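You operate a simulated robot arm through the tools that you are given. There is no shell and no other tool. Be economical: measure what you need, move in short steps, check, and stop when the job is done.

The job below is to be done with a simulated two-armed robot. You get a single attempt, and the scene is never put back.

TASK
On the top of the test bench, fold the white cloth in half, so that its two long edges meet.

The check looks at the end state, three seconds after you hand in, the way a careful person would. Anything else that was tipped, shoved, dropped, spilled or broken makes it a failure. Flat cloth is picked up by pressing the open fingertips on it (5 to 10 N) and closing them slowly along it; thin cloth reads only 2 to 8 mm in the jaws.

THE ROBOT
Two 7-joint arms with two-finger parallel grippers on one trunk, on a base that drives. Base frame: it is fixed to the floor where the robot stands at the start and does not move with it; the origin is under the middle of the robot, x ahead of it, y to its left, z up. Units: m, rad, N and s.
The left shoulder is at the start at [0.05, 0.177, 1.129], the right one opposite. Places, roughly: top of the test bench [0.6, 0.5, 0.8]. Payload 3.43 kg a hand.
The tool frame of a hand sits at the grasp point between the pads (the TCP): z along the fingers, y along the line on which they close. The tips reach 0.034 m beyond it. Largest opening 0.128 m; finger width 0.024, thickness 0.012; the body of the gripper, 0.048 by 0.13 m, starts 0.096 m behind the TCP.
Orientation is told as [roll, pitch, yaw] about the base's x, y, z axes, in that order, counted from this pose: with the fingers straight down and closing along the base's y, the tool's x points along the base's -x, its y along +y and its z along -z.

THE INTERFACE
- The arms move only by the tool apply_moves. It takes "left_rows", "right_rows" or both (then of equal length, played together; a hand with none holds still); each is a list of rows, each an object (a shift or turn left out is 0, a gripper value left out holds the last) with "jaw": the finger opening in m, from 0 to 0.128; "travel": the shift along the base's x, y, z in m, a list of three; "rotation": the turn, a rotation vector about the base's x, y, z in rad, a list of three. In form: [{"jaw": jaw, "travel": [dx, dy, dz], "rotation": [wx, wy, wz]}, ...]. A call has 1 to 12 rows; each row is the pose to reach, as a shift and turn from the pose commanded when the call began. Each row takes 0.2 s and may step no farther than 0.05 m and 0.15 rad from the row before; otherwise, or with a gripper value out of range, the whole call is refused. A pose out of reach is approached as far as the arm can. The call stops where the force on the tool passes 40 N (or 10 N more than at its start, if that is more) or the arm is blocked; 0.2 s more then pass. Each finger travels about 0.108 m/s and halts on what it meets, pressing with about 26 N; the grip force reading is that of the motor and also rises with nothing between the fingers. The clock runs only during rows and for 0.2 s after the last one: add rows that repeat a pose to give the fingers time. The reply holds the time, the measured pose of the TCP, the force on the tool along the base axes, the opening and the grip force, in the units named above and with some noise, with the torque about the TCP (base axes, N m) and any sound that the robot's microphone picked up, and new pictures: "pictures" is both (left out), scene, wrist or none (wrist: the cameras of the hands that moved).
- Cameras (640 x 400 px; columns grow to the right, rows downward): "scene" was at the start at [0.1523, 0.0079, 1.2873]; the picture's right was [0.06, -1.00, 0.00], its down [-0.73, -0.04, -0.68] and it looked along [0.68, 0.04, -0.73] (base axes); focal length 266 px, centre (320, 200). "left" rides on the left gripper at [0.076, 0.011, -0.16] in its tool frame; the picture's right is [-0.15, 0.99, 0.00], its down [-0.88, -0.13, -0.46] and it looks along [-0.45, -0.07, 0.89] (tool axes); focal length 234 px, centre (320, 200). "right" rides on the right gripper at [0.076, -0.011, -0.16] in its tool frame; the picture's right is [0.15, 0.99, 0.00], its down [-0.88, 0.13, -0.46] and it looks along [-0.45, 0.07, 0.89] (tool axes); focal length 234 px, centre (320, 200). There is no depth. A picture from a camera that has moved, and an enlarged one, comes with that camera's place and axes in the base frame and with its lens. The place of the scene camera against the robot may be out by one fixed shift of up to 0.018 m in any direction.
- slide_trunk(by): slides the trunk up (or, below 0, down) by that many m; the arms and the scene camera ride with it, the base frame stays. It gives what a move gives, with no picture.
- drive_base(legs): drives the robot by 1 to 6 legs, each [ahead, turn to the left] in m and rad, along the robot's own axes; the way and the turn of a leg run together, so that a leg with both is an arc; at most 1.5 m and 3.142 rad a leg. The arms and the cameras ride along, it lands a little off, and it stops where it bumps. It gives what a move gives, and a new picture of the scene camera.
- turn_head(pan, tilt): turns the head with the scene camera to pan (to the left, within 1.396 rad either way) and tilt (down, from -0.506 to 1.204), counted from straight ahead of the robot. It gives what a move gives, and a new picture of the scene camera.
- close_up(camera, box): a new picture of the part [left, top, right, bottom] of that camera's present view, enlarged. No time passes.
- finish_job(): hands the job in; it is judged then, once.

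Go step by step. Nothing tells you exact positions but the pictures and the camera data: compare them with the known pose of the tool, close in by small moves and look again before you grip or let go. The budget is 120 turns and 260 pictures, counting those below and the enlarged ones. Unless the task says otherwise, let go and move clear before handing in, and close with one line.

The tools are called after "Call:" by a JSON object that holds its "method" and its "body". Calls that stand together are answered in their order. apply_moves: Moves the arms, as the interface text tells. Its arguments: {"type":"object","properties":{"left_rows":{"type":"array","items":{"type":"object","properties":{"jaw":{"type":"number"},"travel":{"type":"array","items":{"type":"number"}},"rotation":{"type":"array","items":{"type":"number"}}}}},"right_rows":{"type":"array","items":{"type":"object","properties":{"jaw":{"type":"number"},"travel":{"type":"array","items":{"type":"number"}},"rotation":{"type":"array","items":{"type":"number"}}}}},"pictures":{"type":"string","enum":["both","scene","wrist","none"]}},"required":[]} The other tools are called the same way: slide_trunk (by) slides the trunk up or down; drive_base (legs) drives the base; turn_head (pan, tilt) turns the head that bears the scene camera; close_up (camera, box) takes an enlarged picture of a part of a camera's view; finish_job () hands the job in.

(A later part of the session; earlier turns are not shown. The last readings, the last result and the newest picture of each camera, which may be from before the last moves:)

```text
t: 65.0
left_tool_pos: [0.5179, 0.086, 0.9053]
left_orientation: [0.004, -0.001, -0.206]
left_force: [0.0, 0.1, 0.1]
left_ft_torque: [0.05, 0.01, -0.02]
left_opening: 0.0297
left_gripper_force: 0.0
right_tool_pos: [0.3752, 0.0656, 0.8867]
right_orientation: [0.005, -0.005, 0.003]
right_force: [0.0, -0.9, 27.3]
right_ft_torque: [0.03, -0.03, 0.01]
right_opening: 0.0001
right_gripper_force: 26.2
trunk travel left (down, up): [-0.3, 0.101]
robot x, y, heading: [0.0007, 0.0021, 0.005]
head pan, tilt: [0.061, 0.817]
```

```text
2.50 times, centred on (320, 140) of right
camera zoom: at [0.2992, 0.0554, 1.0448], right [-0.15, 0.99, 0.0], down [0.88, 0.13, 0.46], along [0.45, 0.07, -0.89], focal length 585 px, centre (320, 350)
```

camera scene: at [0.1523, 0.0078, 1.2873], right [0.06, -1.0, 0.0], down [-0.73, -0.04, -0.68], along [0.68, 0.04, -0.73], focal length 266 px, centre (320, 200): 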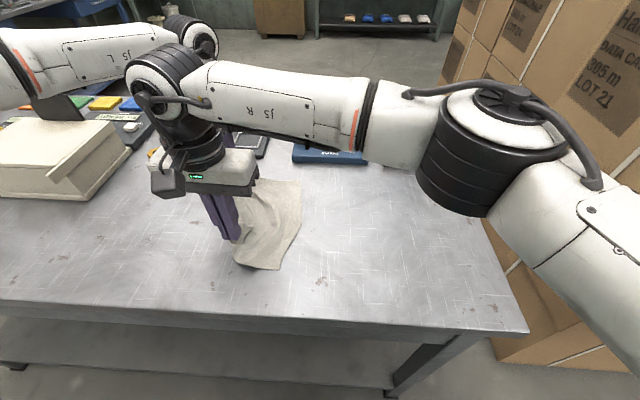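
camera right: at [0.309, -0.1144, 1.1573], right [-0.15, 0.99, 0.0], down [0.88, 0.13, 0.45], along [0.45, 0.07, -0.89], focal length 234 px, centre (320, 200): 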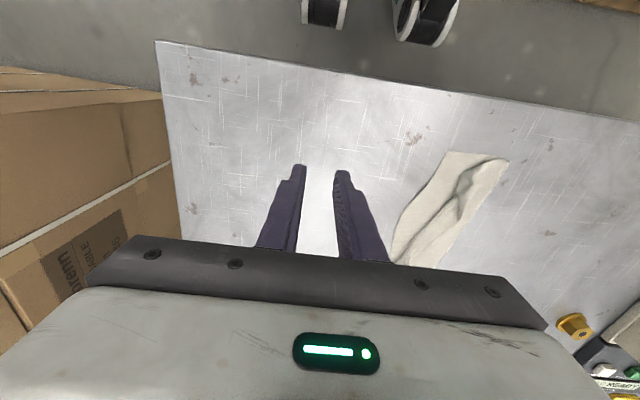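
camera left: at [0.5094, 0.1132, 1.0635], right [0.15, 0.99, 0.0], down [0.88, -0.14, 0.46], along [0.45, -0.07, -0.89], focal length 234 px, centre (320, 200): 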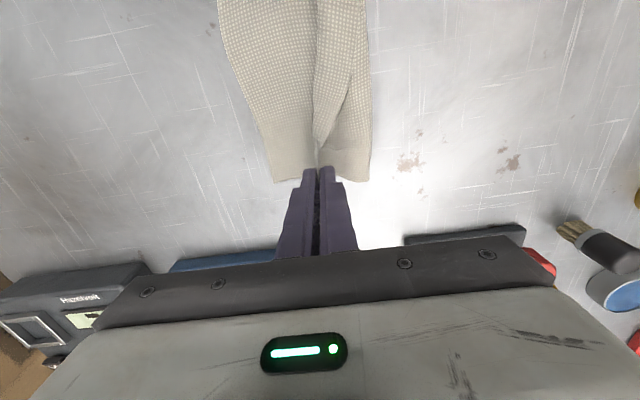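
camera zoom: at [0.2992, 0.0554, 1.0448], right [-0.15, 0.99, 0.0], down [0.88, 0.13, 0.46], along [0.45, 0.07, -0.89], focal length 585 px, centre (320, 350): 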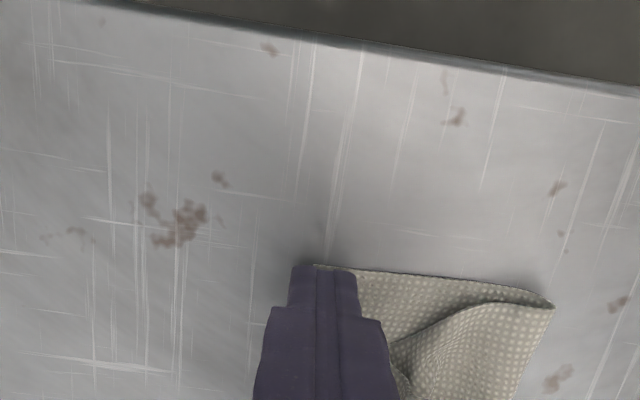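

The bottom is pinned. Now I'll pinch the strip with the left hand, closing mostly from the +y side.

Call:
{"method": "apply_moves", "body": {"left_rows": [{"travel": [-0.003, 0, -0.01]}, {"travel": [-0.003, 0, -0.016]}, {"travel": [-0.003, 0, -0.018]}, {"jaw": 0.025, "travel": [-0.003, -0.002, -0.018]}, {"jaw": 0.02, "travel": [-0.003, -0.003, -0.018]}, {"jaw": 0.016, "travel": [-0.003, -0.004, -0.018]}, {"jaw": 0.012, "travel": [-0.003, -0.005, -0.018]}, {"jaw": 0.008, "travel": [-0.003, -0.006, -0.018]}, {"jaw": 0.004, "travel": [-0.003, -0.007, -0.018]}, {"jaw": 0.0, "travel": [-0.003, -0.007, -0.018]}, {"jaw": 0.0, "travel": [-0.003, -0.007, -0.017]}], "pictures": "none"}}

Call:
{"method": "apply_moves", "body": {"left_rows": [{"travel": [0, 0, 0.015]}, {"travel": [0, -0.005, 0.025]}, {"travel": [0, -0.005, 0.025]}], "pictures": "none"}}

Call:
{"method": "close_up", "body": {"camera": "left", "box": [200, 40, 440, 220]}}

```text
t: 67.4
left_tool_pos: [0.5139, 0.0762, 0.8869]
left_orientation: [0.005, -0.002, -0.206]
left_force: [0.8, 0.3, 0.9]
left_ft_torque: [0.02, 0.0, -0.02]
left_opening: 0.0017
left_gripper_force: 26.2
right_tool_pos: [0.3745, 0.0664, 0.8854]
right_orientation: [0.005, -0.002, 0.0]
right_force: [5.0, -2.5, 37.3]
right_ft_torque: [-0.01, -0.19, -0.02]
right_opening: 0.0001
right_gripper_force: 25.6
trunk travel left (down, up): [-0.3, 0.101]
robot x, y, heading: [-0.0018, -0.0006, 0.003]
head pan, tilt: [0.061, 0.817]
```

```text
t: 68.2
left_tool_pos: [0.5141, 0.0722, 0.9125]
left_orientation: [0.005, -0.001, -0.206]
left_force: [0.6, -0.2, -0.6]
left_ft_torque: [0.03, -0.02, 0.01]
left_opening: 0.0021
left_gripper_force: 25.6
right_tool_pos: [0.3749, 0.0664, 0.8852]
right_orientation: [0.005, -0.001, 0.0]
right_force: [3.5, -2.6, 36.4]
right_ft_torque: [-0.02, -0.2, -0.04]
right_opening: 0.0
right_gripper_force: 26.0
trunk travel left (down, up): [-0.3, 0.101]
robot x, y, heading: [-0.0005, -0.0007, -0.004]
head pan, tilt: [0.061, 0.817]
```

```text
2.22 times, centred on (320, 130) of left
camera zoom: at [0.4418, 0.0985, 1.0715], right [0.35, 0.94, 0.0], down [0.83, -0.31, 0.46], along [0.43, -0.15, -0.89], focal length 520 px, centre (320, 356)
```

zoom: 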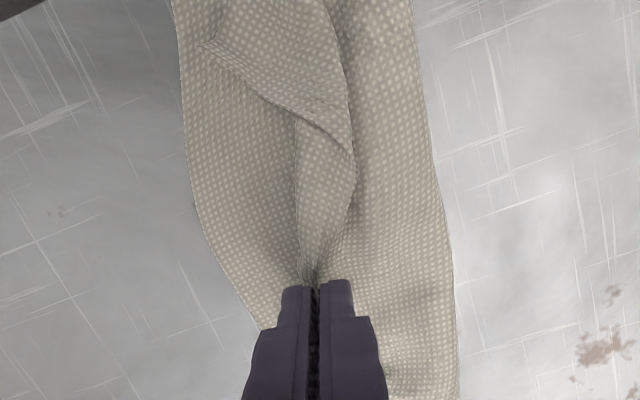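

Call:
{"method": "apply_moves", "body": {"left_rows": [{"travel": [0, -0.008, 0.012]}, {"travel": [0, -0.018, 0.012]}, {"travel": [0, -0.027, 0.002]}, {"travel": [0, -0.032, -0.01]}, {"travel": [0, -0.032, -0.018]}, {"jaw": 0.006, "travel": [0, -0.032, -0.018]}, {"jaw": 0.016, "travel": [0, -0.032, -0.018]}, {"jaw": 0.016, "travel": [0, -0.032, 0.0]}, {"jaw": 0.016, "travel": [0.02, -0.02, 0.04]}, {"jaw": 0.016, "travel": [0.05, 0.0, 0.08]}, {"jaw": 0.016, "travel": [0.07, 0.02, 0.11]}], "pictures": "none"}}

Call:
{"method": "close_up", "body": {"camera": "left", "box": [160, 0, 460, 200]}}

Call:
{"method": "close_up", "body": {"camera": "scene", "box": [220, 140, 380, 280]}}

```text
refused: row 10 steps farther than a row can; nothing moved
```

```text
2.00 times, centred on (310, 100) of left
camera zoom: at [0.4418, 0.0985, 1.0715], right [0.35, 0.94, 0.0], down [0.83, -0.31, 0.46], along [0.43, -0.15, -0.89], focal length 468 px, centre (340, 400)
```

zoom: 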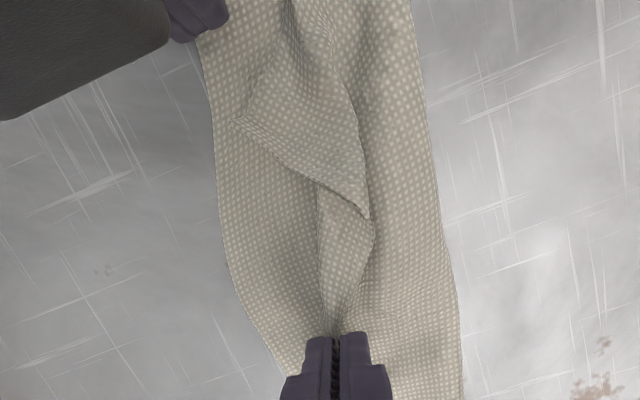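

```text
2.86 times, centred on (300, 210) of scene
camera zoom: at [0.1505, 0.0071, 1.2877], right [0.06, -1.0, 0.0], down [-0.73, -0.04, -0.69], along [0.68, 0.04, -0.73], focal length 761 px, centre (377, 171)
```

zoom: 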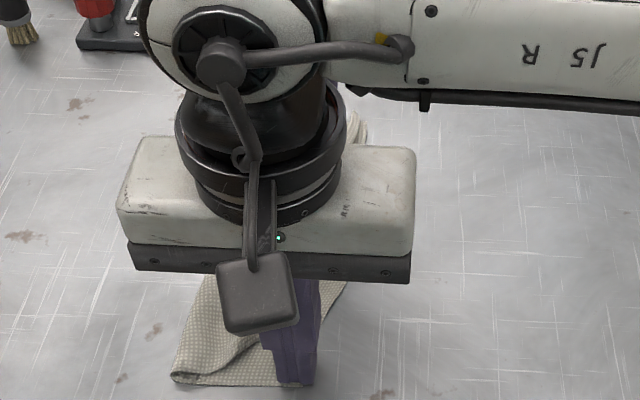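

A retreat step was too large, so I'll send it again with smaller steps.

Call:
{"method": "apply_moves", "body": {"left_rows": [{"travel": [0, -0.008, 0.012]}, {"travel": [0, -0.018, 0.012]}, {"travel": [0, -0.027, 0.002]}, {"travel": [0, -0.032, -0.01]}, {"travel": [0, -0.032, -0.018]}, {"jaw": 0.006, "travel": [0, -0.032, -0.018]}, {"jaw": 0.016, "travel": [0, -0.032, -0.018]}, {"jaw": 0.016, "travel": [0, -0.032, 0.0]}, {"jaw": 0.016, "travel": [0.015, -0.025, 0.035]}, {"jaw": 0.016, "travel": [0.04, -0.01, 0.065]}, {"jaw": 0.016, "travel": [0.065, 0.01, 0.09]}], "pictures": "none"}}

Call:
{"method": "close_up", "body": {"camera": "left", "box": [160, 0, 460, 200]}}

```text
t: 70.6
left_tool_pos: [0.578, 0.0811, 1.0017]
left_orientation: [0.004, -0.001, -0.206]
left_force: [-0.1, -0.4, -0.9]
left_ft_torque: [0.0, 0.0, 0.04]
left_opening: 0.0162
left_gripper_force: 0.0
right_tool_pos: [0.3738, 0.0668, 0.8855]
right_orientation: [0.004, -0.003, -0.001]
right_force: [4.6, -2.8, 36.8]
right_ft_torque: [0.01, -0.16, 0.0]
right_opening: 0.0
right_gripper_force: 25.5
trunk travel left (down, up): [-0.3, 0.101]
robot x, y, heading: [0.003, -0.0014, -0.006]
head pan, tilt: [0.061, 0.817]
```

```text
2.00 times, centred on (310, 100) of left
camera zoom: at [0.5066, 0.1066, 1.1618], right [0.35, 0.94, 0.0], down [0.83, -0.31, 0.46], along [0.43, -0.16, -0.89], focal length 468 px, centre (340, 400)
```

zoom: 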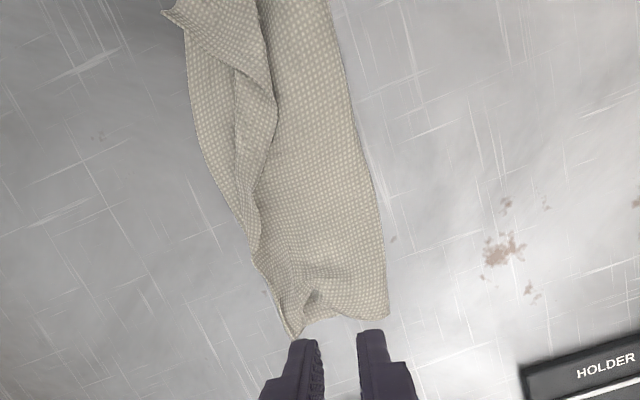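

Big improvement: the far half of the edge now lies on the lower edge. I'll lift the right hand away and look at the near half.

Call:
{"method": "apply_moves", "body": {"right_rows": [{"travel": [0, 0, 0.03]}, {"travel": [0, 0, 0.07]}, {"travel": [0, -0.04, 0.09]}, {"travel": [0, -0.085, 0.1]}, {"travel": [0, -0.13, 0.11]}, {"travel": [0, -0.17, 0.11]}], "pictures": "none"}}

Call:
{"method": "close_up", "body": {"camera": "scene", "box": [220, 140, 380, 280]}}

Call:
{"method": "close_up", "body": {"camera": "right", "box": [340, 100, 540, 260]}}

```text
t: 72.0
left_tool_pos: [0.5795, 0.0798, 1.0023]
left_orientation: [0.003, 0.001, -0.205]
left_force: [-0.1, 0.0, 0.2]
left_ft_torque: [0.0, -0.01, -0.03]
left_opening: 0.0159
left_gripper_force: 0.1
right_tool_pos: [0.374, -0.1055, 0.9921]
right_orientation: [-0.003, 0.001, 0.002]
right_force: [0.2, -1.0, 0.3]
right_ft_torque: [0.02, 0.01, 0.04]
right_opening: 0.0
right_gripper_force: 25.7
trunk travel left (down, up): [-0.3, 0.101]
robot x, y, heading: [-0.0008, -0.0001, -0.001]
head pan, tilt: [0.061, 0.817]
```

```text
2.86 times, centred on (300, 210) of scene
camera zoom: at [0.1522, 0.0073, 1.2873], right [0.06, -1.0, 0.0], down [-0.73, -0.04, -0.68], along [0.68, 0.04, -0.73], focal length 761 px, centre (377, 171)
```

zoom: 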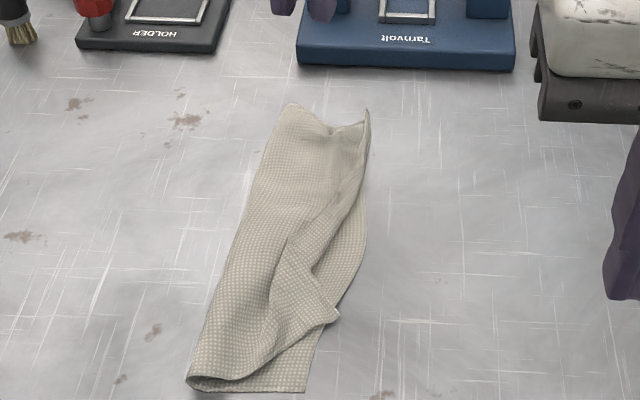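

```text
2.50 times, centred on (440, 180) of right
camera zoom: at [0.2988, -0.116, 1.152], right [-0.15, 0.99, 0.0], down [0.88, 0.13, 0.45], along [0.45, 0.07, -0.89], focal length 585 px, centre (20, 250)
```

zoom: 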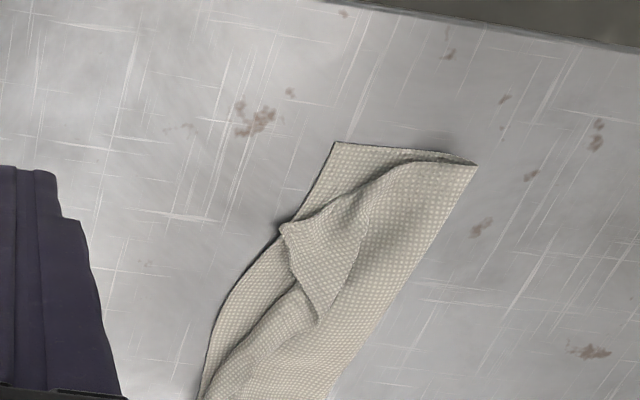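

The near top corner lies at about (0.414, 0.051) and belongs at (0.363, 0.062). I'll pin the far end with the left hand, then pinch that corner with the right.

Call:
{"method": "apply_moves", "body": {"left_rows": [{"jaw": 0.0, "travel": [0, -0.005, -0.03]}, {"travel": [0, -0.005, -0.07]}, {"travel": [0, -0.005, -0.1]}, {"travel": [0, -0.005, -0.11]}, {"travel": [0, -0.005, -0.114]}, {"travel": [0, -0.005, -0.115]}, {"travel": [0, -0.005, -0.115]}], "right_rows": [{"jaw": 0.024, "travel": [0.01, 0.045, 0]}, {"jaw": 0.024, "travel": [0.02, 0.09, 0]}, {"travel": [0.03, 0.135, -0.01]}, {"travel": [0.042, 0.17, -0.03]}, {"travel": [0.042, 0.17, -0.06]}, {"travel": [0.042, 0.17, -0.085]}, {"travel": [0.042, 0.17, -0.09]}], "pictures": "none"}}

Call:
{"method": "close_up", "body": {"camera": "right", "box": [200, 60, 440, 220]}}

```text
t: 73.6
left_tool_pos: [0.5806, 0.077, 0.8862]
left_orientation: [0.003, 0.0, -0.205]
left_force: [-0.2, 0.9, 2.5]
left_ft_torque: [-0.02, -0.03, 0.01]
left_opening: 0.0
left_gripper_force: 25.8
right_tool_pos: [0.4173, 0.0655, 0.9017]
right_orientation: [-0.002, 0.003, 0.002]
right_force: [-0.6, 0.9, 0.7]
right_ft_torque: [-0.03, 0.02, 0.01]
right_opening: 0.0242
right_gripper_force: 0.1
trunk travel left (down, up): [-0.3, 0.101]
robot x, y, heading: [0.0014, 0.0013, 0.001]
head pan, tilt: [0.061, 0.817]
```

```text
2.50 times, centred on (320, 140) of right
camera zoom: at [0.3416, 0.0556, 1.0614], right [-0.15, 0.99, 0.0], down [0.88, 0.13, 0.45], along [0.45, 0.07, -0.89], focal length 585 px, centre (320, 350)
```

zoom: 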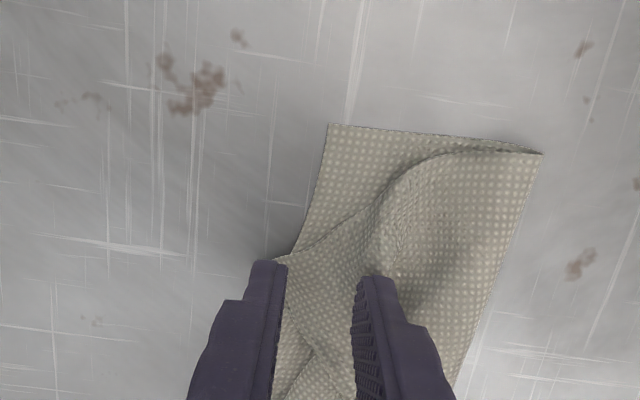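

Call:
{"method": "apply_moves", "body": {"left_rows": [{"travel": [0, 0, -0.003]}, {"travel": [0, 0, -0.003]}, {"travel": [0, 0, -0.003]}, {"travel": [0, 0, -0.003]}, {"travel": [0, 0, -0.003]}, {"travel": [0, 0, -0.003]}, {"travel": [0, 0, -0.003]}, {"travel": [0, 0, -0.003]}, {"travel": [0, 0, -0.003]}, {"travel": [0, 0, -0.003]}], "right_rows": [{"travel": [-0.005, 0.003, -0.006]}, {"travel": [-0.005, 0.003, -0.012]}, {"travel": [-0.005, 0.003, -0.015]}, {"jaw": 0.02, "travel": [-0.005, 0.003, -0.015]}, {"jaw": 0.016, "travel": [-0.005, 0.003, -0.015]}, {"jaw": 0.012, "travel": [-0.005, 0.003, -0.015]}, {"jaw": 0.008, "travel": [-0.005, 0.003, -0.015]}, {"jaw": 0.004, "travel": [-0.005, 0.003, -0.015]}, {"jaw": 0.0, "travel": [-0.005, 0.003, -0.015]}, {"jaw": 0.0, "travel": [-0.005, 0.003, -0.013]}], "pictures": "none"}}

Call:
{"method": "apply_moves", "body": {"right_rows": [{"travel": [-0.003, 0, 0.012]}, {"travel": [-0.01, 0, 0.02]}, {"travel": [-0.01, 0, 0.02]}], "pictures": "none"}}

Call:
{"method": "close_up", "body": {"camera": "right", "box": [200, 60, 440, 220]}}

```text
t: 75.8
left_tool_pos: [0.5796, 0.0784, 0.887]
left_orientation: [0.004, -0.003, -0.206]
left_force: [3.4, 0.9, 22.9]
left_ft_torque: [-0.03, -0.19, 0.02]
left_opening: 0.0
left_gripper_force: 25.8
right_tool_pos: [0.4113, 0.0697, 0.8896]
right_orientation: [0.0, 0.001, 0.002]
right_force: [-0.7, -0.1, -0.2]
right_ft_torque: [0.02, 0.02, 0.01]
right_opening: 0.0026
right_gripper_force: 26.1
trunk travel left (down, up): [-0.3, 0.101]
robot x, y, heading: [-0.0029, -0.0017, 0.0]
head pan, tilt: [0.061, 0.817]
```

```text
t: 76.6
left_tool_pos: [0.5806, 0.0768, 0.8856]
left_orientation: [0.003, -0.006, -0.207]
left_force: [4.4, -0.3, 22.9]
left_ft_torque: [-0.05, -0.14, 0.0]
left_opening: 0.0
left_gripper_force: 25.9
right_tool_pos: [0.4012, 0.0687, 0.9097]
right_orientation: [0.0, 0.0, 0.001]
right_force: [-0.6, 0.1, -0.2]
right_ft_torque: [0.01, 0.0, 0.0]
right_opening: 0.0023
right_gripper_force: 25.5
trunk travel left (down, up): [-0.3, 0.101]
robot x, y, heading: [0.0014, 0.0028, -0.001]
head pan, tilt: [0.061, 0.817]
```

```text
2.50 times, centred on (320, 140) of right
camera zoom: at [0.3251, 0.0584, 1.0703], right [-0.15, 0.99, 0.0], down [0.88, 0.13, 0.46], along [0.45, 0.07, -0.89], focal length 585 px, centre (320, 350)
```

zoom: 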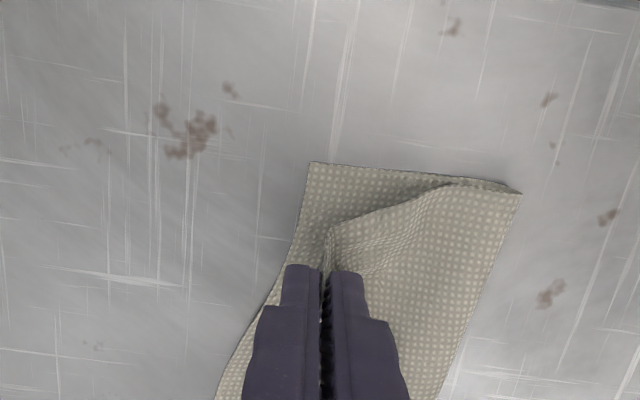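

Only the top layer's corner is gripped. I'll move it onto the bottom corner, about 20 mm in −x and 12 mm in −y, and lay it down.

Call:
{"method": "apply_moves", "body": {"right_rows": [{"travel": [-0.008, -0.005, 0.003]}, {"travel": [-0.016, -0.01, 0]}, {"travel": [-0.021, -0.014, -0.008]}, {"travel": [-0.021, -0.015, -0.016]}, {"travel": [-0.021, -0.015, -0.016]}], "pictures": "none"}}

Call:
{"method": "close_up", "body": {"camera": "right", "box": [200, 60, 440, 220]}}

```text
t: 77.8
left_tool_pos: [0.5803, 0.0771, 0.8861]
left_orientation: [0.002, -0.006, -0.206]
left_force: [3.9, -0.2, 23.1]
left_ft_torque: [-0.03, -0.18, 0.01]
left_opening: 0.0
left_gripper_force: 26.4
right_tool_pos: [0.3792, 0.0534, 0.8938]
right_orientation: [-0.002, -0.001, 0.001]
right_force: [-0.5, 0.4, -0.5]
right_ft_torque: [0.0, -0.01, 0.03]
right_opening: 0.0029
right_gripper_force: 26.3
trunk travel left (down, up): [-0.3, 0.101]
robot x, y, heading: [-0.0019, -0.0016, 0.005]
head pan, tilt: [0.061, 0.817]
```

```text
2.50 times, centred on (320, 140) of right
camera zoom: at [0.3042, 0.0431, 1.0539], right [-0.15, 0.99, 0.0], down [0.88, 0.13, 0.46], along [0.45, 0.07, -0.89], focal length 585 px, centre (320, 350)
```

zoom: 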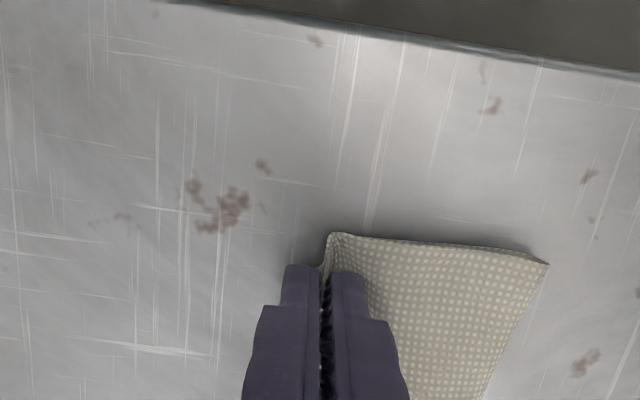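

The top corner is now on the bottom corner. I'll back off 5 mm, release, and move both hands clear.

Call:
{"method": "apply_moves", "body": {"right_rows": [{"travel": [0.001, 0.005, -0.004]}, {"jaw": 0.006, "travel": [0.001, 0.005, -0.004]}, {"jaw": 0.014, "travel": [0.001, 0.005, -0.004]}, {"travel": [0.001, 0.005, 0.015]}, {"travel": [0, 0.005, 0.06]}, {"travel": [0, -0.03, 0.09]}, {"travel": [0, -0.075, 0.1]}, {"travel": [0, -0.12, 0.11]}, {"travel": [0, -0.16, 0.11]}], "left_rows": [{"travel": [0, 0, 0]}, {"travel": [0, 0, 0]}, {"travel": [0, 0, 0]}, {"travel": [0, 0, 0.02]}, {"travel": [0, 0, 0.06]}, {"travel": [0.005, 0.02, 0.1]}, {"travel": [0.005, 0.04, 0.13]}, {"travel": [0.005, 0.05, 0.14]}, {"travel": [0.005, 0.05, 0.14]}], "pictures": "wrist"}}

Call:
{"method": "close_up", "body": {"camera": "scene", "box": [220, 140, 380, 280]}}

Call:
{"method": "close_up", "body": {"camera": "right", "box": [340, 100, 540, 260]}}

Call:
{"method": "close_up", "body": {"camera": "left", "box": [160, 0, 400, 160]}}

```text
t: 79.8
left_tool_pos: [0.5847, 0.1272, 1.0245]
left_orientation: [0.003, -0.001, -0.208]
left_force: [-0.6, -0.6, -0.4]
left_ft_torque: [-0.01, 0.01, -0.01]
left_opening: 0.0002
left_gripper_force: 25.6
right_tool_pos: [0.3798, -0.1076, 1.0041]
right_orientation: [0.0, 0.003, 0.002]
right_force: [0.1, -0.3, -1.3]
right_ft_torque: [0.01, 0.02, 0.01]
right_opening: 0.014
right_gripper_force: 0.0
trunk travel left (down, up): [-0.3, 0.101]
robot x, y, heading: [-0.0008, -0.0008, 0.002]
head pan, tilt: [0.061, 0.817]
camera right: at [0.3055, -0.1178, 1.1635], right [-0.15, 0.99, 0.0], down [0.88, 0.13, 0.45], along [0.45, 0.07, -0.89], focal length 234 px, centre (320, 200)
camera left: at [0.5131, 0.1533, 1.1831], right [0.35, 0.94, 0.0], down [0.83, -0.31, 0.46], along [0.43, -0.16, -0.89], focal length 234 px, centre (320, 200)
```

right: 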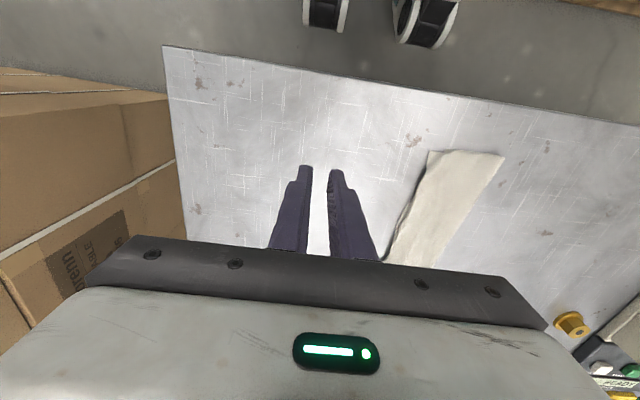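
left: 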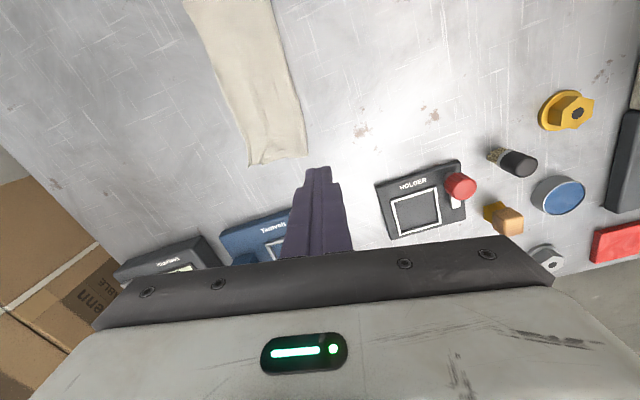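

```text
2.86 times, centred on (300, 210) of scene
camera zoom: at [0.1522, 0.0072, 1.2873], right [0.06, -1.0, 0.0], down [-0.73, -0.04, -0.68], along [0.68, 0.04, -0.73], focal length 761 px, centre (377, 171)
```

zoom: 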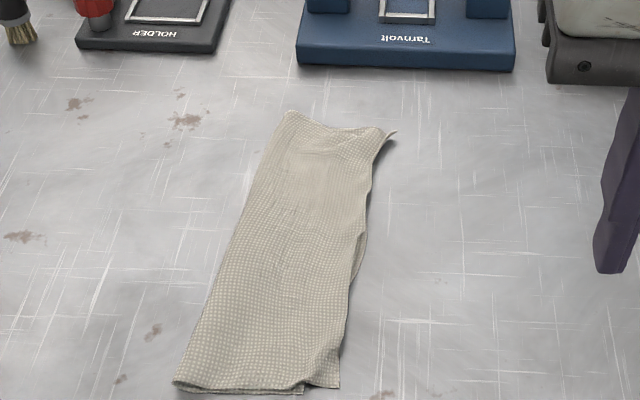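

```text
2.50 times, centred on (440, 180) of right
camera zoom: at [0.3055, -0.1178, 1.1635], right [-0.15, 0.99, 0.0], down [0.88, 0.13, 0.45], along [0.45, 0.07, -0.89], focal length 585 px, centre (20, 250)
```

zoom: 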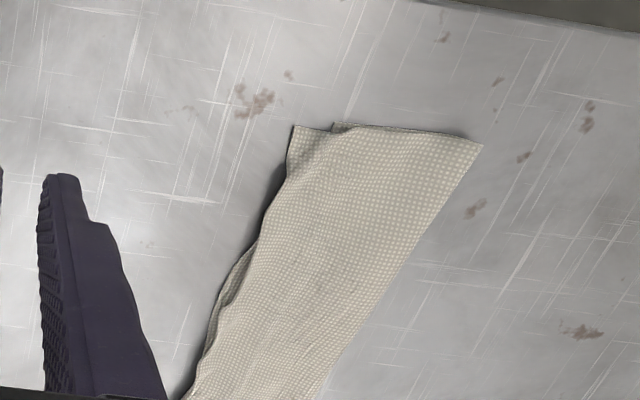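

```text
2.50 times, centred on (280, 80) of left
camera zoom: at [0.5131, 0.1533, 1.1831], right [0.35, 0.94, 0.0], down [0.83, -0.31, 0.46], along [0.43, -0.16, -0.89], focal length 585 px, centre (420, 500)
```

zoom: 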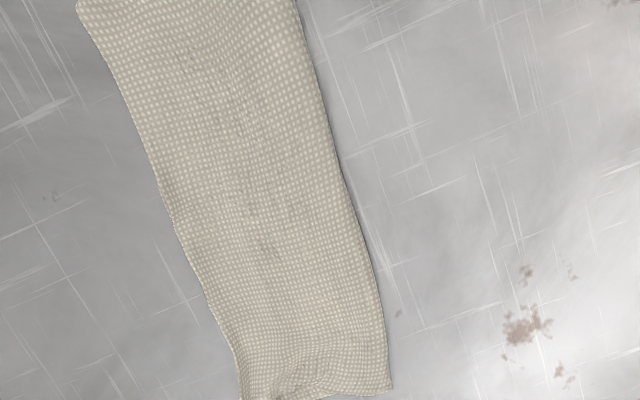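

Very good: the edges nearly coincide. The near top corner overhangs by about 2 cm, and I'll check the far end too.

Call:
{"method": "close_up", "body": {"camera": "left", "box": [200, 90, 340, 180]}}

Call:
{"method": "close_up", "body": {"camera": "scene", "box": [280, 160, 340, 220]}}

```text
4.44 times, centred on (270, 135) of left
camera zoom: at [0.5131, 0.1533, 1.1831], right [0.35, 0.94, 0.0], down [0.83, -0.31, 0.46], along [0.43, -0.16, -0.89], focal length 1041 px, centre (542, 489)
```

zoom: 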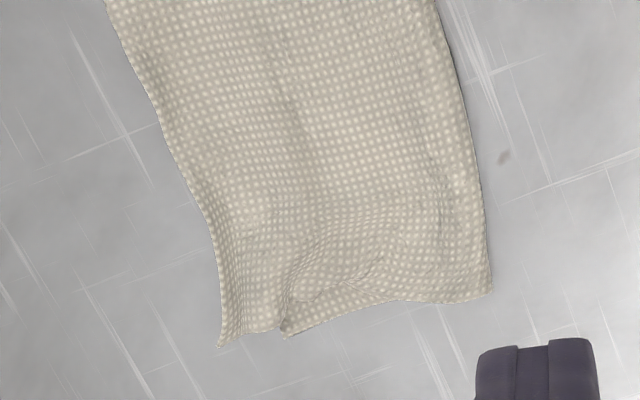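

```text
6.67 times, centred on (310, 190) of scene
camera zoom: at [0.1522, 0.0072, 1.2873], right [0.06, -1.0, 0.0], down [-0.73, -0.04, -0.68], along [0.68, 0.04, -0.73], focal length 1775 px, centre (387, 267)
```

zoom: 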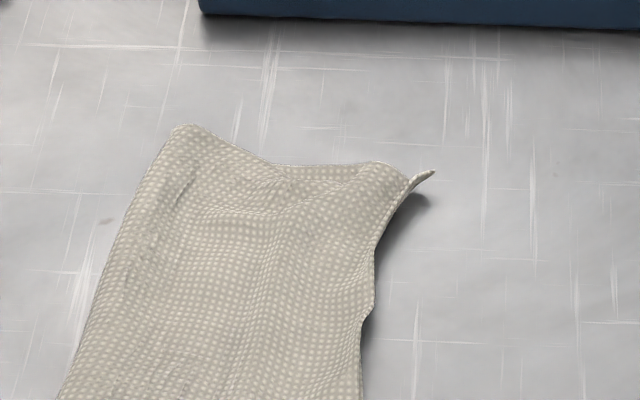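

Both top corners overhang by about 2 cm, while the middle is flush. I'll square them up by pushing each overhanging edge inward with closed fingertips, starting with the near corner.

Call:
{"method": "apply_moves", "body": {"right_rows": [{"jaw": 0.0, "travel": [0, 0.04, -0.02]}, {"travel": [0, 0.08, -0.04]}, {"travel": [0, 0.112, -0.07]}, {"travel": [0, 0.115, -0.1]}, {"travel": [0, 0.115, -0.115]}, {"travel": [0, 0.115, -0.1175]}, {"travel": [0, 0.125, -0.1175]}, {"travel": [0, 0.133, -0.1175]}, {"travel": [0, 0.141, -0.1175]}, {"travel": [0, 0.149, -0.1175]}, {"travel": [0, 0.153, -0.1175]}], "pictures": "none"}}

Call:
{"method": "close_up", "body": {"camera": "right", "box": [200, 60, 440, 220]}}

Call:
{"method": "close_up", "body": {"camera": "left", "box": [160, 0, 400, 180]}}

```text
t: 82.2
left_tool_pos: [0.5858, 0.1273, 1.0242]
left_orientation: [0.003, -0.001, -0.206]
left_force: [0.1, -0.2, 0.0]
left_ft_torque: [0.01, 0.01, -0.03]
left_opening: 0.0002
left_gripper_force: 26.0
right_tool_pos: [0.3806, 0.0472, 0.8853]
right_orientation: [-0.002, 0.001, 0.0]
right_force: [-0.8, -0.4, -0.6]
right_ft_torque: [-0.01, 0.0, 0.0]
right_opening: 0.0001
right_gripper_force: 26.1
trunk travel left (down, up): [-0.3, 0.101]
robot x, y, heading: [-0.0001, 0.0005, -0.0]
head pan, tilt: [0.061, 0.817]
```

```text
2.50 times, centred on (320, 140) of right
camera zoom: at [0.3056, 0.0366, 1.0452], right [-0.15, 0.99, 0.0], down [0.88, 0.13, 0.45], along [0.45, 0.07, -0.89], focal length 585 px, centre (320, 350)
```

zoom: 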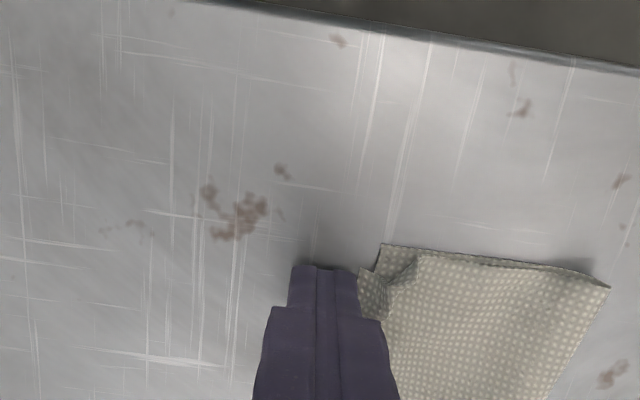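

```text
2.22 times, centred on (280, 90) of left
camera zoom: at [0.5132, 0.1538, 1.1827], right [0.35, 0.94, 0.0], down [0.83, -0.31, 0.46], along [0.43, -0.16, -0.89], focal length 520 px, centre (409, 444)
```

zoom: 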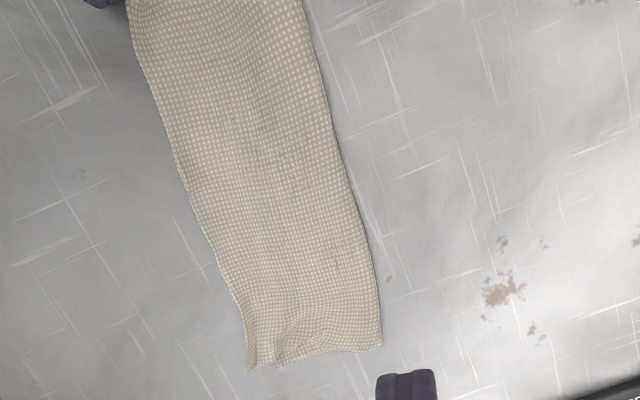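

Call:
{"method": "apply_moves", "body": {"right_rows": [{"travel": [0, 0.004, 0]}, {"travel": [0, 0.004, 0]}, {"travel": [0, -0.015, 0]}, {"travel": [0, -0.03, 0.02]}, {"travel": [0, -0.05, 0.06]}, {"travel": [0, -0.09, 0.09]}, {"travel": [0, -0.13, 0.11]}], "pictures": "none"}}

Call:
{"method": "close_up", "body": {"camera": "right", "box": [340, 100, 540, 260]}}

Call:
{"method": "close_up", "body": {"camera": "scene", "box": [240, 160, 360, 280]}}

```text
t: 83.8
left_tool_pos: [0.5851, 0.1265, 1.0241]
left_orientation: [0.005, 0.0, -0.206]
left_force: [-0.1, -0.1, -0.3]
left_ft_torque: [0.0, 0.03, 0.01]
left_opening: 0.0
left_gripper_force: 26.1
right_tool_pos: [0.3794, -0.0843, 0.9965]
right_orientation: [0.001, 0.001, 0.003]
right_force: [0.9, 1.0, -0.1]
right_ft_torque: [0.02, -0.04, 0.03]
right_opening: 0.0
right_gripper_force: 26.4
trunk travel left (down, up): [-0.3, 0.101]
robot x, y, heading: [0.0004, 0.0015, -0.006]
head pan, tilt: [0.061, 0.817]
```

```text
2.50 times, centred on (440, 180) of right
camera zoom: at [0.305, -0.0952, 1.1569], right [-0.15, 0.99, 0.0], down [0.88, 0.13, 0.45], along [0.45, 0.07, -0.89], focal length 585 px, centre (20, 250)
```

zoom: 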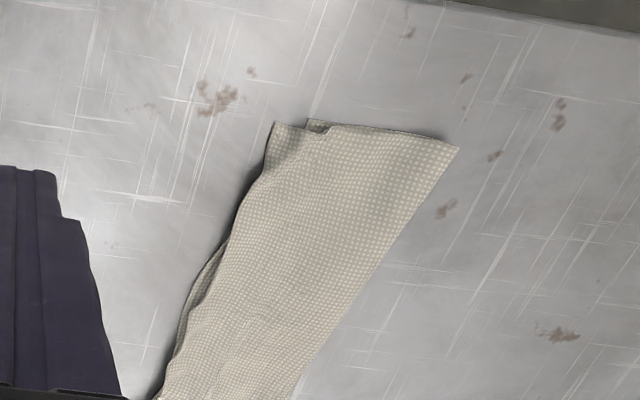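

```text
3.33 times, centred on (300, 220) of scene
camera zoom: at [0.1521, 0.0073, 1.2873], right [0.06, -1.0, 0.0], down [-0.73, -0.04, -0.68], along [0.68, 0.04, -0.73], focal length 888 px, centre (387, 133)
```

zoom: 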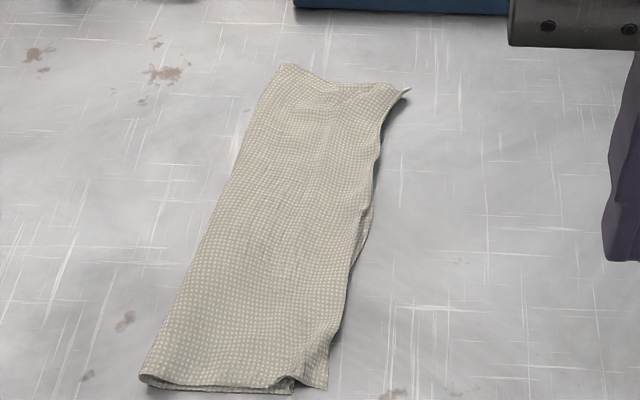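

The corner sprang back. I'll instead pinch the overhanging part, which is top layer only, lift slightly and set it 18 mm inward.

Call:
{"method": "apply_moves", "body": {"right_rows": [{"jaw": 0.02, "travel": [0, 0.04, -0.02]}, {"travel": [0, 0.085, -0.04]}, {"travel": [0, 0.12, -0.06]}, {"travel": [0, 0.145, -0.085]}, {"travel": [0, 0.145, -0.1]}, {"travel": [0, 0.145, -0.105]}], "pictures": "none"}}

Call:
{"method": "close_up", "body": {"camera": "right", "box": [240, 100, 440, 220]}}

```text
t: 85.2
left_tool_pos: [0.5849, 0.1275, 1.0249]
left_orientation: [0.005, -0.001, -0.205]
left_force: [0.1, 0.1, 0.7]
left_ft_torque: [0.0, -0.02, -0.04]
left_opening: 0.0
left_gripper_force: 26.3
right_tool_pos: [0.3801, 0.0612, 0.8899]
right_orientation: [-0.001, 0.002, 0.002]
right_force: [0.1, -0.4, 0.4]
right_ft_torque: [-0.04, 0.0, -0.03]
right_opening: 0.0199
right_gripper_force: 0.1
trunk travel left (down, up): [-0.3, 0.101]
robot x, y, heading: [-0.0023, 0.0015, 0.001]
head pan, tilt: [0.061, 0.817]
```

```text
3.20 times, centred on (340, 160) of right
camera zoom: at [0.3062, 0.0512, 1.0505], right [-0.15, 0.99, 0.0], down [0.88, 0.13, 0.45], along [0.45, 0.07, -0.89], focal length 749 px, centre (256, 328)
```

zoom: 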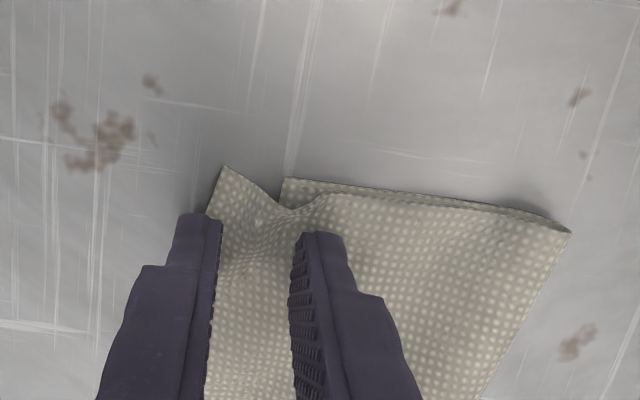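

Call:
{"method": "apply_moves", "body": {"right_rows": [{"travel": [-0.004, 0, -0.003]}, {"travel": [-0.004, 0, -0.004]}, {"jaw": 0.015, "travel": [-0.004, 0, -0.004]}, {"jaw": 0.011, "travel": [-0.004, 0, -0.004]}, {"jaw": 0.007, "travel": [-0.004, 0, -0.004]}, {"jaw": 0.003, "travel": [-0.004, 0, -0.004]}, {"jaw": 0.0, "travel": [-0.004, 0, -0.004]}, {"jaw": 0.0, "travel": [-0.004, 0, -0.003]}, {"travel": [-0.004, 0.004, 0.01]}, {"travel": [-0.004, 0.014, 0.02]}, {"travel": [-0.004, 0.022, 0.018]}, {"travel": [-0.004, 0.022, 0.018]}], "pictures": "none"}}

Call:
{"method": "close_up", "body": {"camera": "right", "box": [240, 100, 440, 220]}}

```text
t: 87.8
left_tool_pos: [0.586, 0.1265, 1.0239]
left_orientation: [0.003, 0.001, -0.204]
left_force: [-0.1, -0.3, -0.1]
left_ft_torque: [-0.01, 0.01, 0.02]
left_opening: 0.0
left_gripper_force: 26.3
right_tool_pos: [0.3763, 0.0836, 0.9086]
right_orientation: [0.0, 0.0, 0.003]
right_force: [0.0, 0.6, 0.3]
right_ft_torque: [0.01, 0.02, -0.02]
right_opening: 0.0023
right_gripper_force: 26.3
trunk travel left (down, up): [-0.3, 0.101]
robot x, y, heading: [0.0005, -0.0005, -0.0]
head pan, tilt: [0.061, 0.817]
```

```text
3.20 times, centred on (340, 160) of right
camera zoom: at [0.3017, 0.0731, 1.0689], right [-0.15, 0.99, 0.0], down [0.88, 0.13, 0.45], along [0.45, 0.07, -0.89], focal length 749 px, centre (256, 328)
```

zoom: 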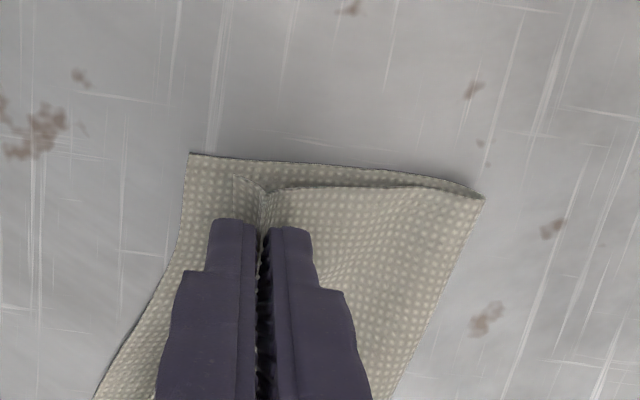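

The top corner is now slightly inside the bottom one. I'll set it down 6 mm back toward −y and release.

Call:
{"method": "apply_moves", "body": {"right_rows": [{"travel": [-0.001, -0.004, -0.008]}, {"travel": [-0.001, -0.006, -0.017]}, {"travel": [-0.001, -0.006, -0.019]}, {"jaw": 0.006, "travel": [-0.001, -0.006, -0.019]}, {"jaw": 0.012, "travel": [-0.001, -0.006, -0.019]}, {"travel": [-0.001, -0.006, 0.0]}, {"travel": [-0.001, -0.006, 0.04]}, {"travel": [0, -0.04, 0.07]}, {"travel": [0, -0.085, 0.09]}, {"travel": [0, -0.13, 0.09]}, {"travel": [0, -0.17, 0.09]}], "pictures": "none"}}

Call:
{"method": "close_up", "body": {"camera": "right", "box": [340, 100, 540, 260]}}

Call:
{"method": "close_up", "body": {"camera": "scene", "box": [240, 160, 360, 280]}}

```text
t: 90.2
left_tool_pos: [0.5845, 0.1278, 1.0247]
left_orientation: [0.003, 0.0, -0.206]
left_force: [-0.7, 0.3, -0.1]
left_ft_torque: [0.05, -0.02, 0.01]
left_opening: 0.0
left_gripper_force: 25.9
right_tool_pos: [0.3762, -0.0872, 0.9993]
right_orientation: [-0.001, 0.001, 0.001]
right_force: [-0.2, 0.1, -0.1]
right_ft_torque: [0.0, 0.02, 0.01]
right_opening: 0.0118
right_gripper_force: 0.1
trunk travel left (down, up): [-0.3, 0.101]
robot x, y, heading: [0.0015, 0.0001, 0.003]
head pan, tilt: [0.061, 0.817]
```

```text
2.50 times, centred on (440, 180) of right
camera zoom: at [0.3008, -0.097, 1.1586], right [-0.15, 0.99, 0.0], down [0.88, 0.13, 0.45], along [0.45, 0.07, -0.89], focal length 585 px, centre (20, 250)
```

zoom: 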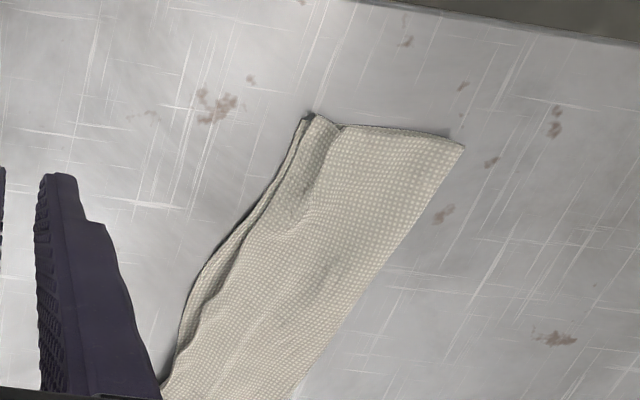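

```text
3.33 times, centred on (300, 220) of scene
camera zoom: at [0.1522, 0.0073, 1.2873], right [0.06, -1.0, 0.0], down [-0.73, -0.04, -0.68], along [0.68, 0.04, -0.73], focal length 888 px, centre (387, 133)
```

zoom: 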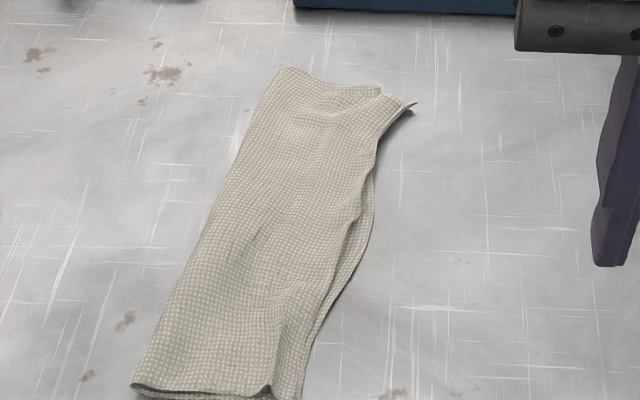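

The near corner is now within a few millimetres. I'll do the same at the far corner with the left hand.

Call:
{"method": "apply_moves", "body": {"left_rows": [{"jaw": 0.02, "travel": [0, -0.03, -0.02], "rotation": [0, 0, 0.1]}, {"travel": [-0.005, -0.065, -0.05], "rotation": [0, 0, 0.206]}, {"travel": [-0.01, -0.1, -0.08], "rotation": [0, 0, 0.206]}, {"travel": [-0.012, -0.1, -0.11], "rotation": [0, 0, 0.206]}, {"travel": [-0.012, -0.1, -0.128], "rotation": [0, 0, 0.206]}, {"travel": [-0.012, -0.1, -0.128], "rotation": [0, 0, 0.206]}], "pictures": "none"}}

Call:
{"method": "close_up", "body": {"camera": "left", "box": [220, 100, 420, 220]}}

Call:
{"method": "close_up", "body": {"camera": "scene", "box": [270, 140, 370, 220]}}

```text
t: 91.6
left_tool_pos: [0.5727, 0.0274, 0.8962]
left_orientation: [0.003, 0.001, 0.002]
left_force: [-0.2, -0.4, 0.7]
left_ft_torque: [-0.03, 0.01, 0.0]
left_opening: 0.0198
left_gripper_force: 0.1
right_tool_pos: [0.3755, -0.0858, 0.9979]
right_orientation: [0.0, 0.001, 0.002]
right_force: [0.0, -0.1, 0.1]
right_ft_torque: [0.01, 0.02, 0.0]
right_opening: 0.012
right_gripper_force: 0.1
trunk travel left (down, up): [-0.3, 0.101]
robot x, y, heading: [0.0017, -0.0017, 0.002]
head pan, tilt: [0.061, 0.817]
```

```text
3.20 times, centred on (320, 160) of left
camera zoom: at [0.4969, 0.0383, 1.0551], right [0.15, 0.99, 0.0], down [0.88, -0.13, 0.46], along [0.45, -0.06, -0.89], focal length 749 px, centre (320, 328)
```

zoom: 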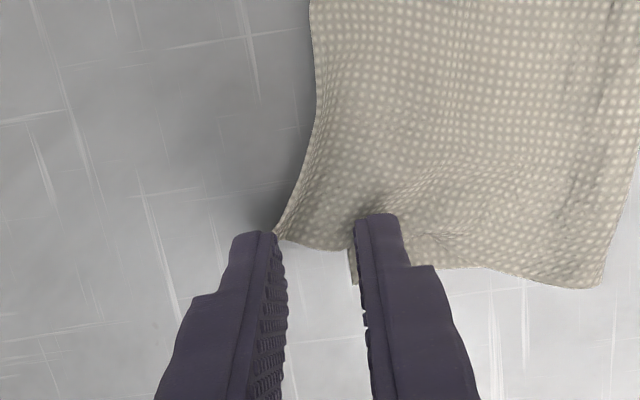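

```text
5.00 times, centred on (320, 180) of scene
camera zoom: at [0.1523, 0.0078, 1.2873], right [0.06, -1.0, 0.0], down [-0.73, -0.04, -0.68], along [0.68, 0.04, -0.73], focal length 1331 px, centre (320, 300)
```

zoom: 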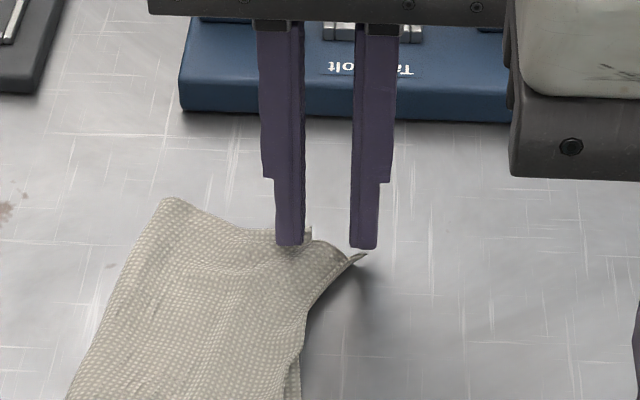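

Call:
{"method": "apply_moves", "body": {"left_rows": [{"travel": [0, -0.002, 0.012]}, {"jaw": 0.022, "travel": [-0.012, -0.002, 0.012]}, {"travel": [-0.012, -0.002, 0.0]}, {"travel": [-0.012, -0.002, -0.006]}, {"travel": [-0.012, -0.002, -0.009]}], "pictures": "none"}}

Call:
{"method": "close_up", "body": {"camera": "left", "box": [220, 100, 420, 220]}}

```text
t: 92.8
left_tool_pos: [0.5616, 0.0263, 0.8868]
left_orientation: [0.004, -0.001, 0.0]
left_force: [0.2, 0.9, 1.1]
left_ft_torque: [0.01, 0.01, -0.03]
left_opening: 0.0223
left_gripper_force: 0.1
right_tool_pos: [0.3748, -0.0852, 0.9975]
right_orientation: [-0.001, 0.002, 0.0]
right_force: [0.2, 0.1, 0.3]
right_ft_torque: [0.01, 0.01, 0.0]
right_opening: 0.012
right_gripper_force: 0.0
trunk travel left (down, up): [-0.3, 0.101]
robot x, y, heading: [0.0002, 0.0017, -0.001]
head pan, tilt: [0.061, 0.817]
```

```text
3.20 times, centred on (320, 160) of left
camera zoom: at [0.4856, 0.0365, 1.0456], right [0.15, 0.99, 0.0], down [0.88, -0.13, 0.46], along [0.45, -0.06, -0.89], focal length 749 px, centre (320, 328)
```

zoom: 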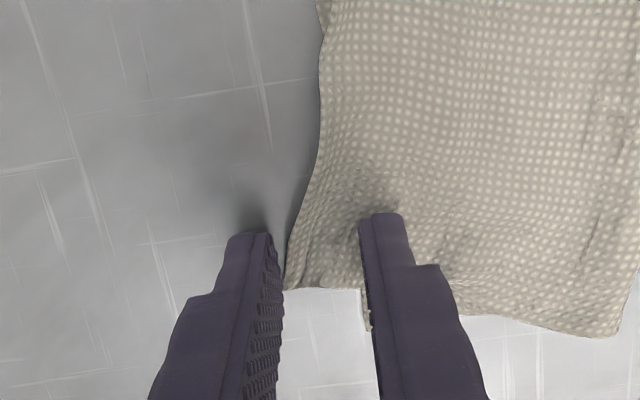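

Call:
{"method": "apply_moves", "body": {"left_rows": [{"travel": [0, 0.001, -0.001]}, {"jaw": 0.016, "travel": [0, 0.001, -0.001]}, {"jaw": 0.011, "travel": [0, 0.001, -0.001]}, {"jaw": 0.007, "travel": [0, 0.001, -0.001]}, {"jaw": 0.003, "travel": [0, 0.001, -0.001]}, {"jaw": 0.0, "travel": [0, 0.001, -0.001]}, {"jaw": 0.0, "travel": [0, 0.001, 0.0]}, {"travel": [0.002, 0.004, 0.012]}, {"travel": [0.006, 0.012, 0.021]}, {"travel": [0.012, 0.021, 0.021]}, {"travel": [0.012, 0.021, 0.021]}], "pictures": "none"}}

Call:
{"method": "close_up", "body": {"camera": "left", "box": [220, 100, 420, 220]}}

Call:
{"method": "close_up", "body": {"camera": "scene", "box": [270, 140, 370, 220]}}

```text
t: 95.2
left_tool_pos: [0.573, 0.0469, 0.9075]
left_orientation: [0.002, -0.001, -0.002]
left_force: [0.5, -0.4, 0.1]
left_ft_torque: [0.01, -0.01, -0.02]
left_opening: 0.0015
left_gripper_force: 25.6
right_tool_pos: [0.3755, -0.0852, 0.9992]
right_orientation: [0.0, 0.001, 0.001]
right_force: [0.3, 1.3, -0.6]
right_ft_torque: [0.0, 0.02, 0.01]
right_opening: 0.0122
right_gripper_force: 0.1
trunk travel left (down, up): [-0.3, 0.101]
robot x, y, heading: [0.0019, -0.0006, -0.002]
head pan, tilt: [0.061, 0.817]
```

```text
3.20 times, centred on (320, 160) of left
camera zoom: at [0.4973, 0.0573, 1.0669], right [0.15, 0.99, 0.0], down [0.88, -0.13, 0.46], along [0.45, -0.06, -0.89], focal length 749 px, centre (320, 328)
```

zoom: 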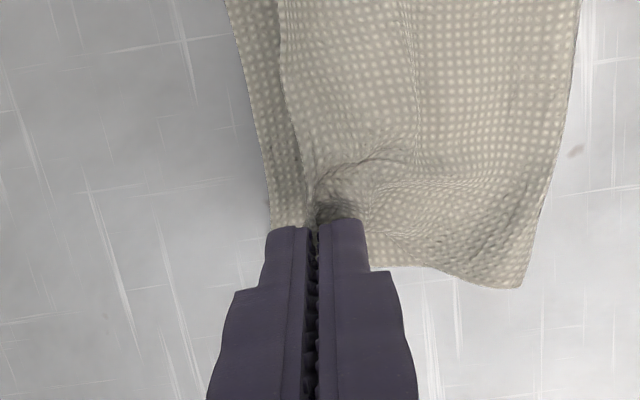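

```text
5.00 times, centred on (320, 180) of scene
camera zoom: at [0.1523, 0.0078, 1.2873], right [0.06, -1.0, 0.0], down [-0.73, -0.04, -0.68], along [0.68, 0.04, -0.73], focal length 1331 px, centre (320, 300)
```

zoom: 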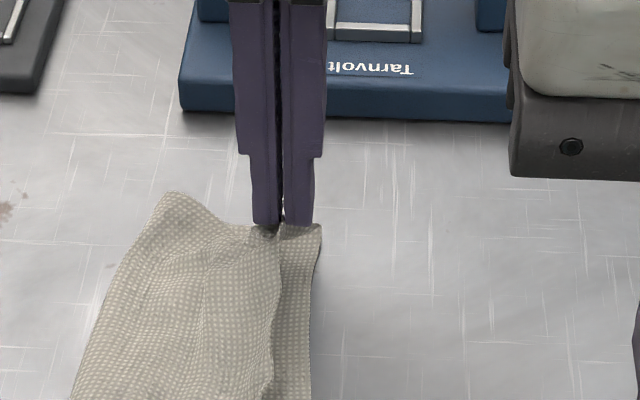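

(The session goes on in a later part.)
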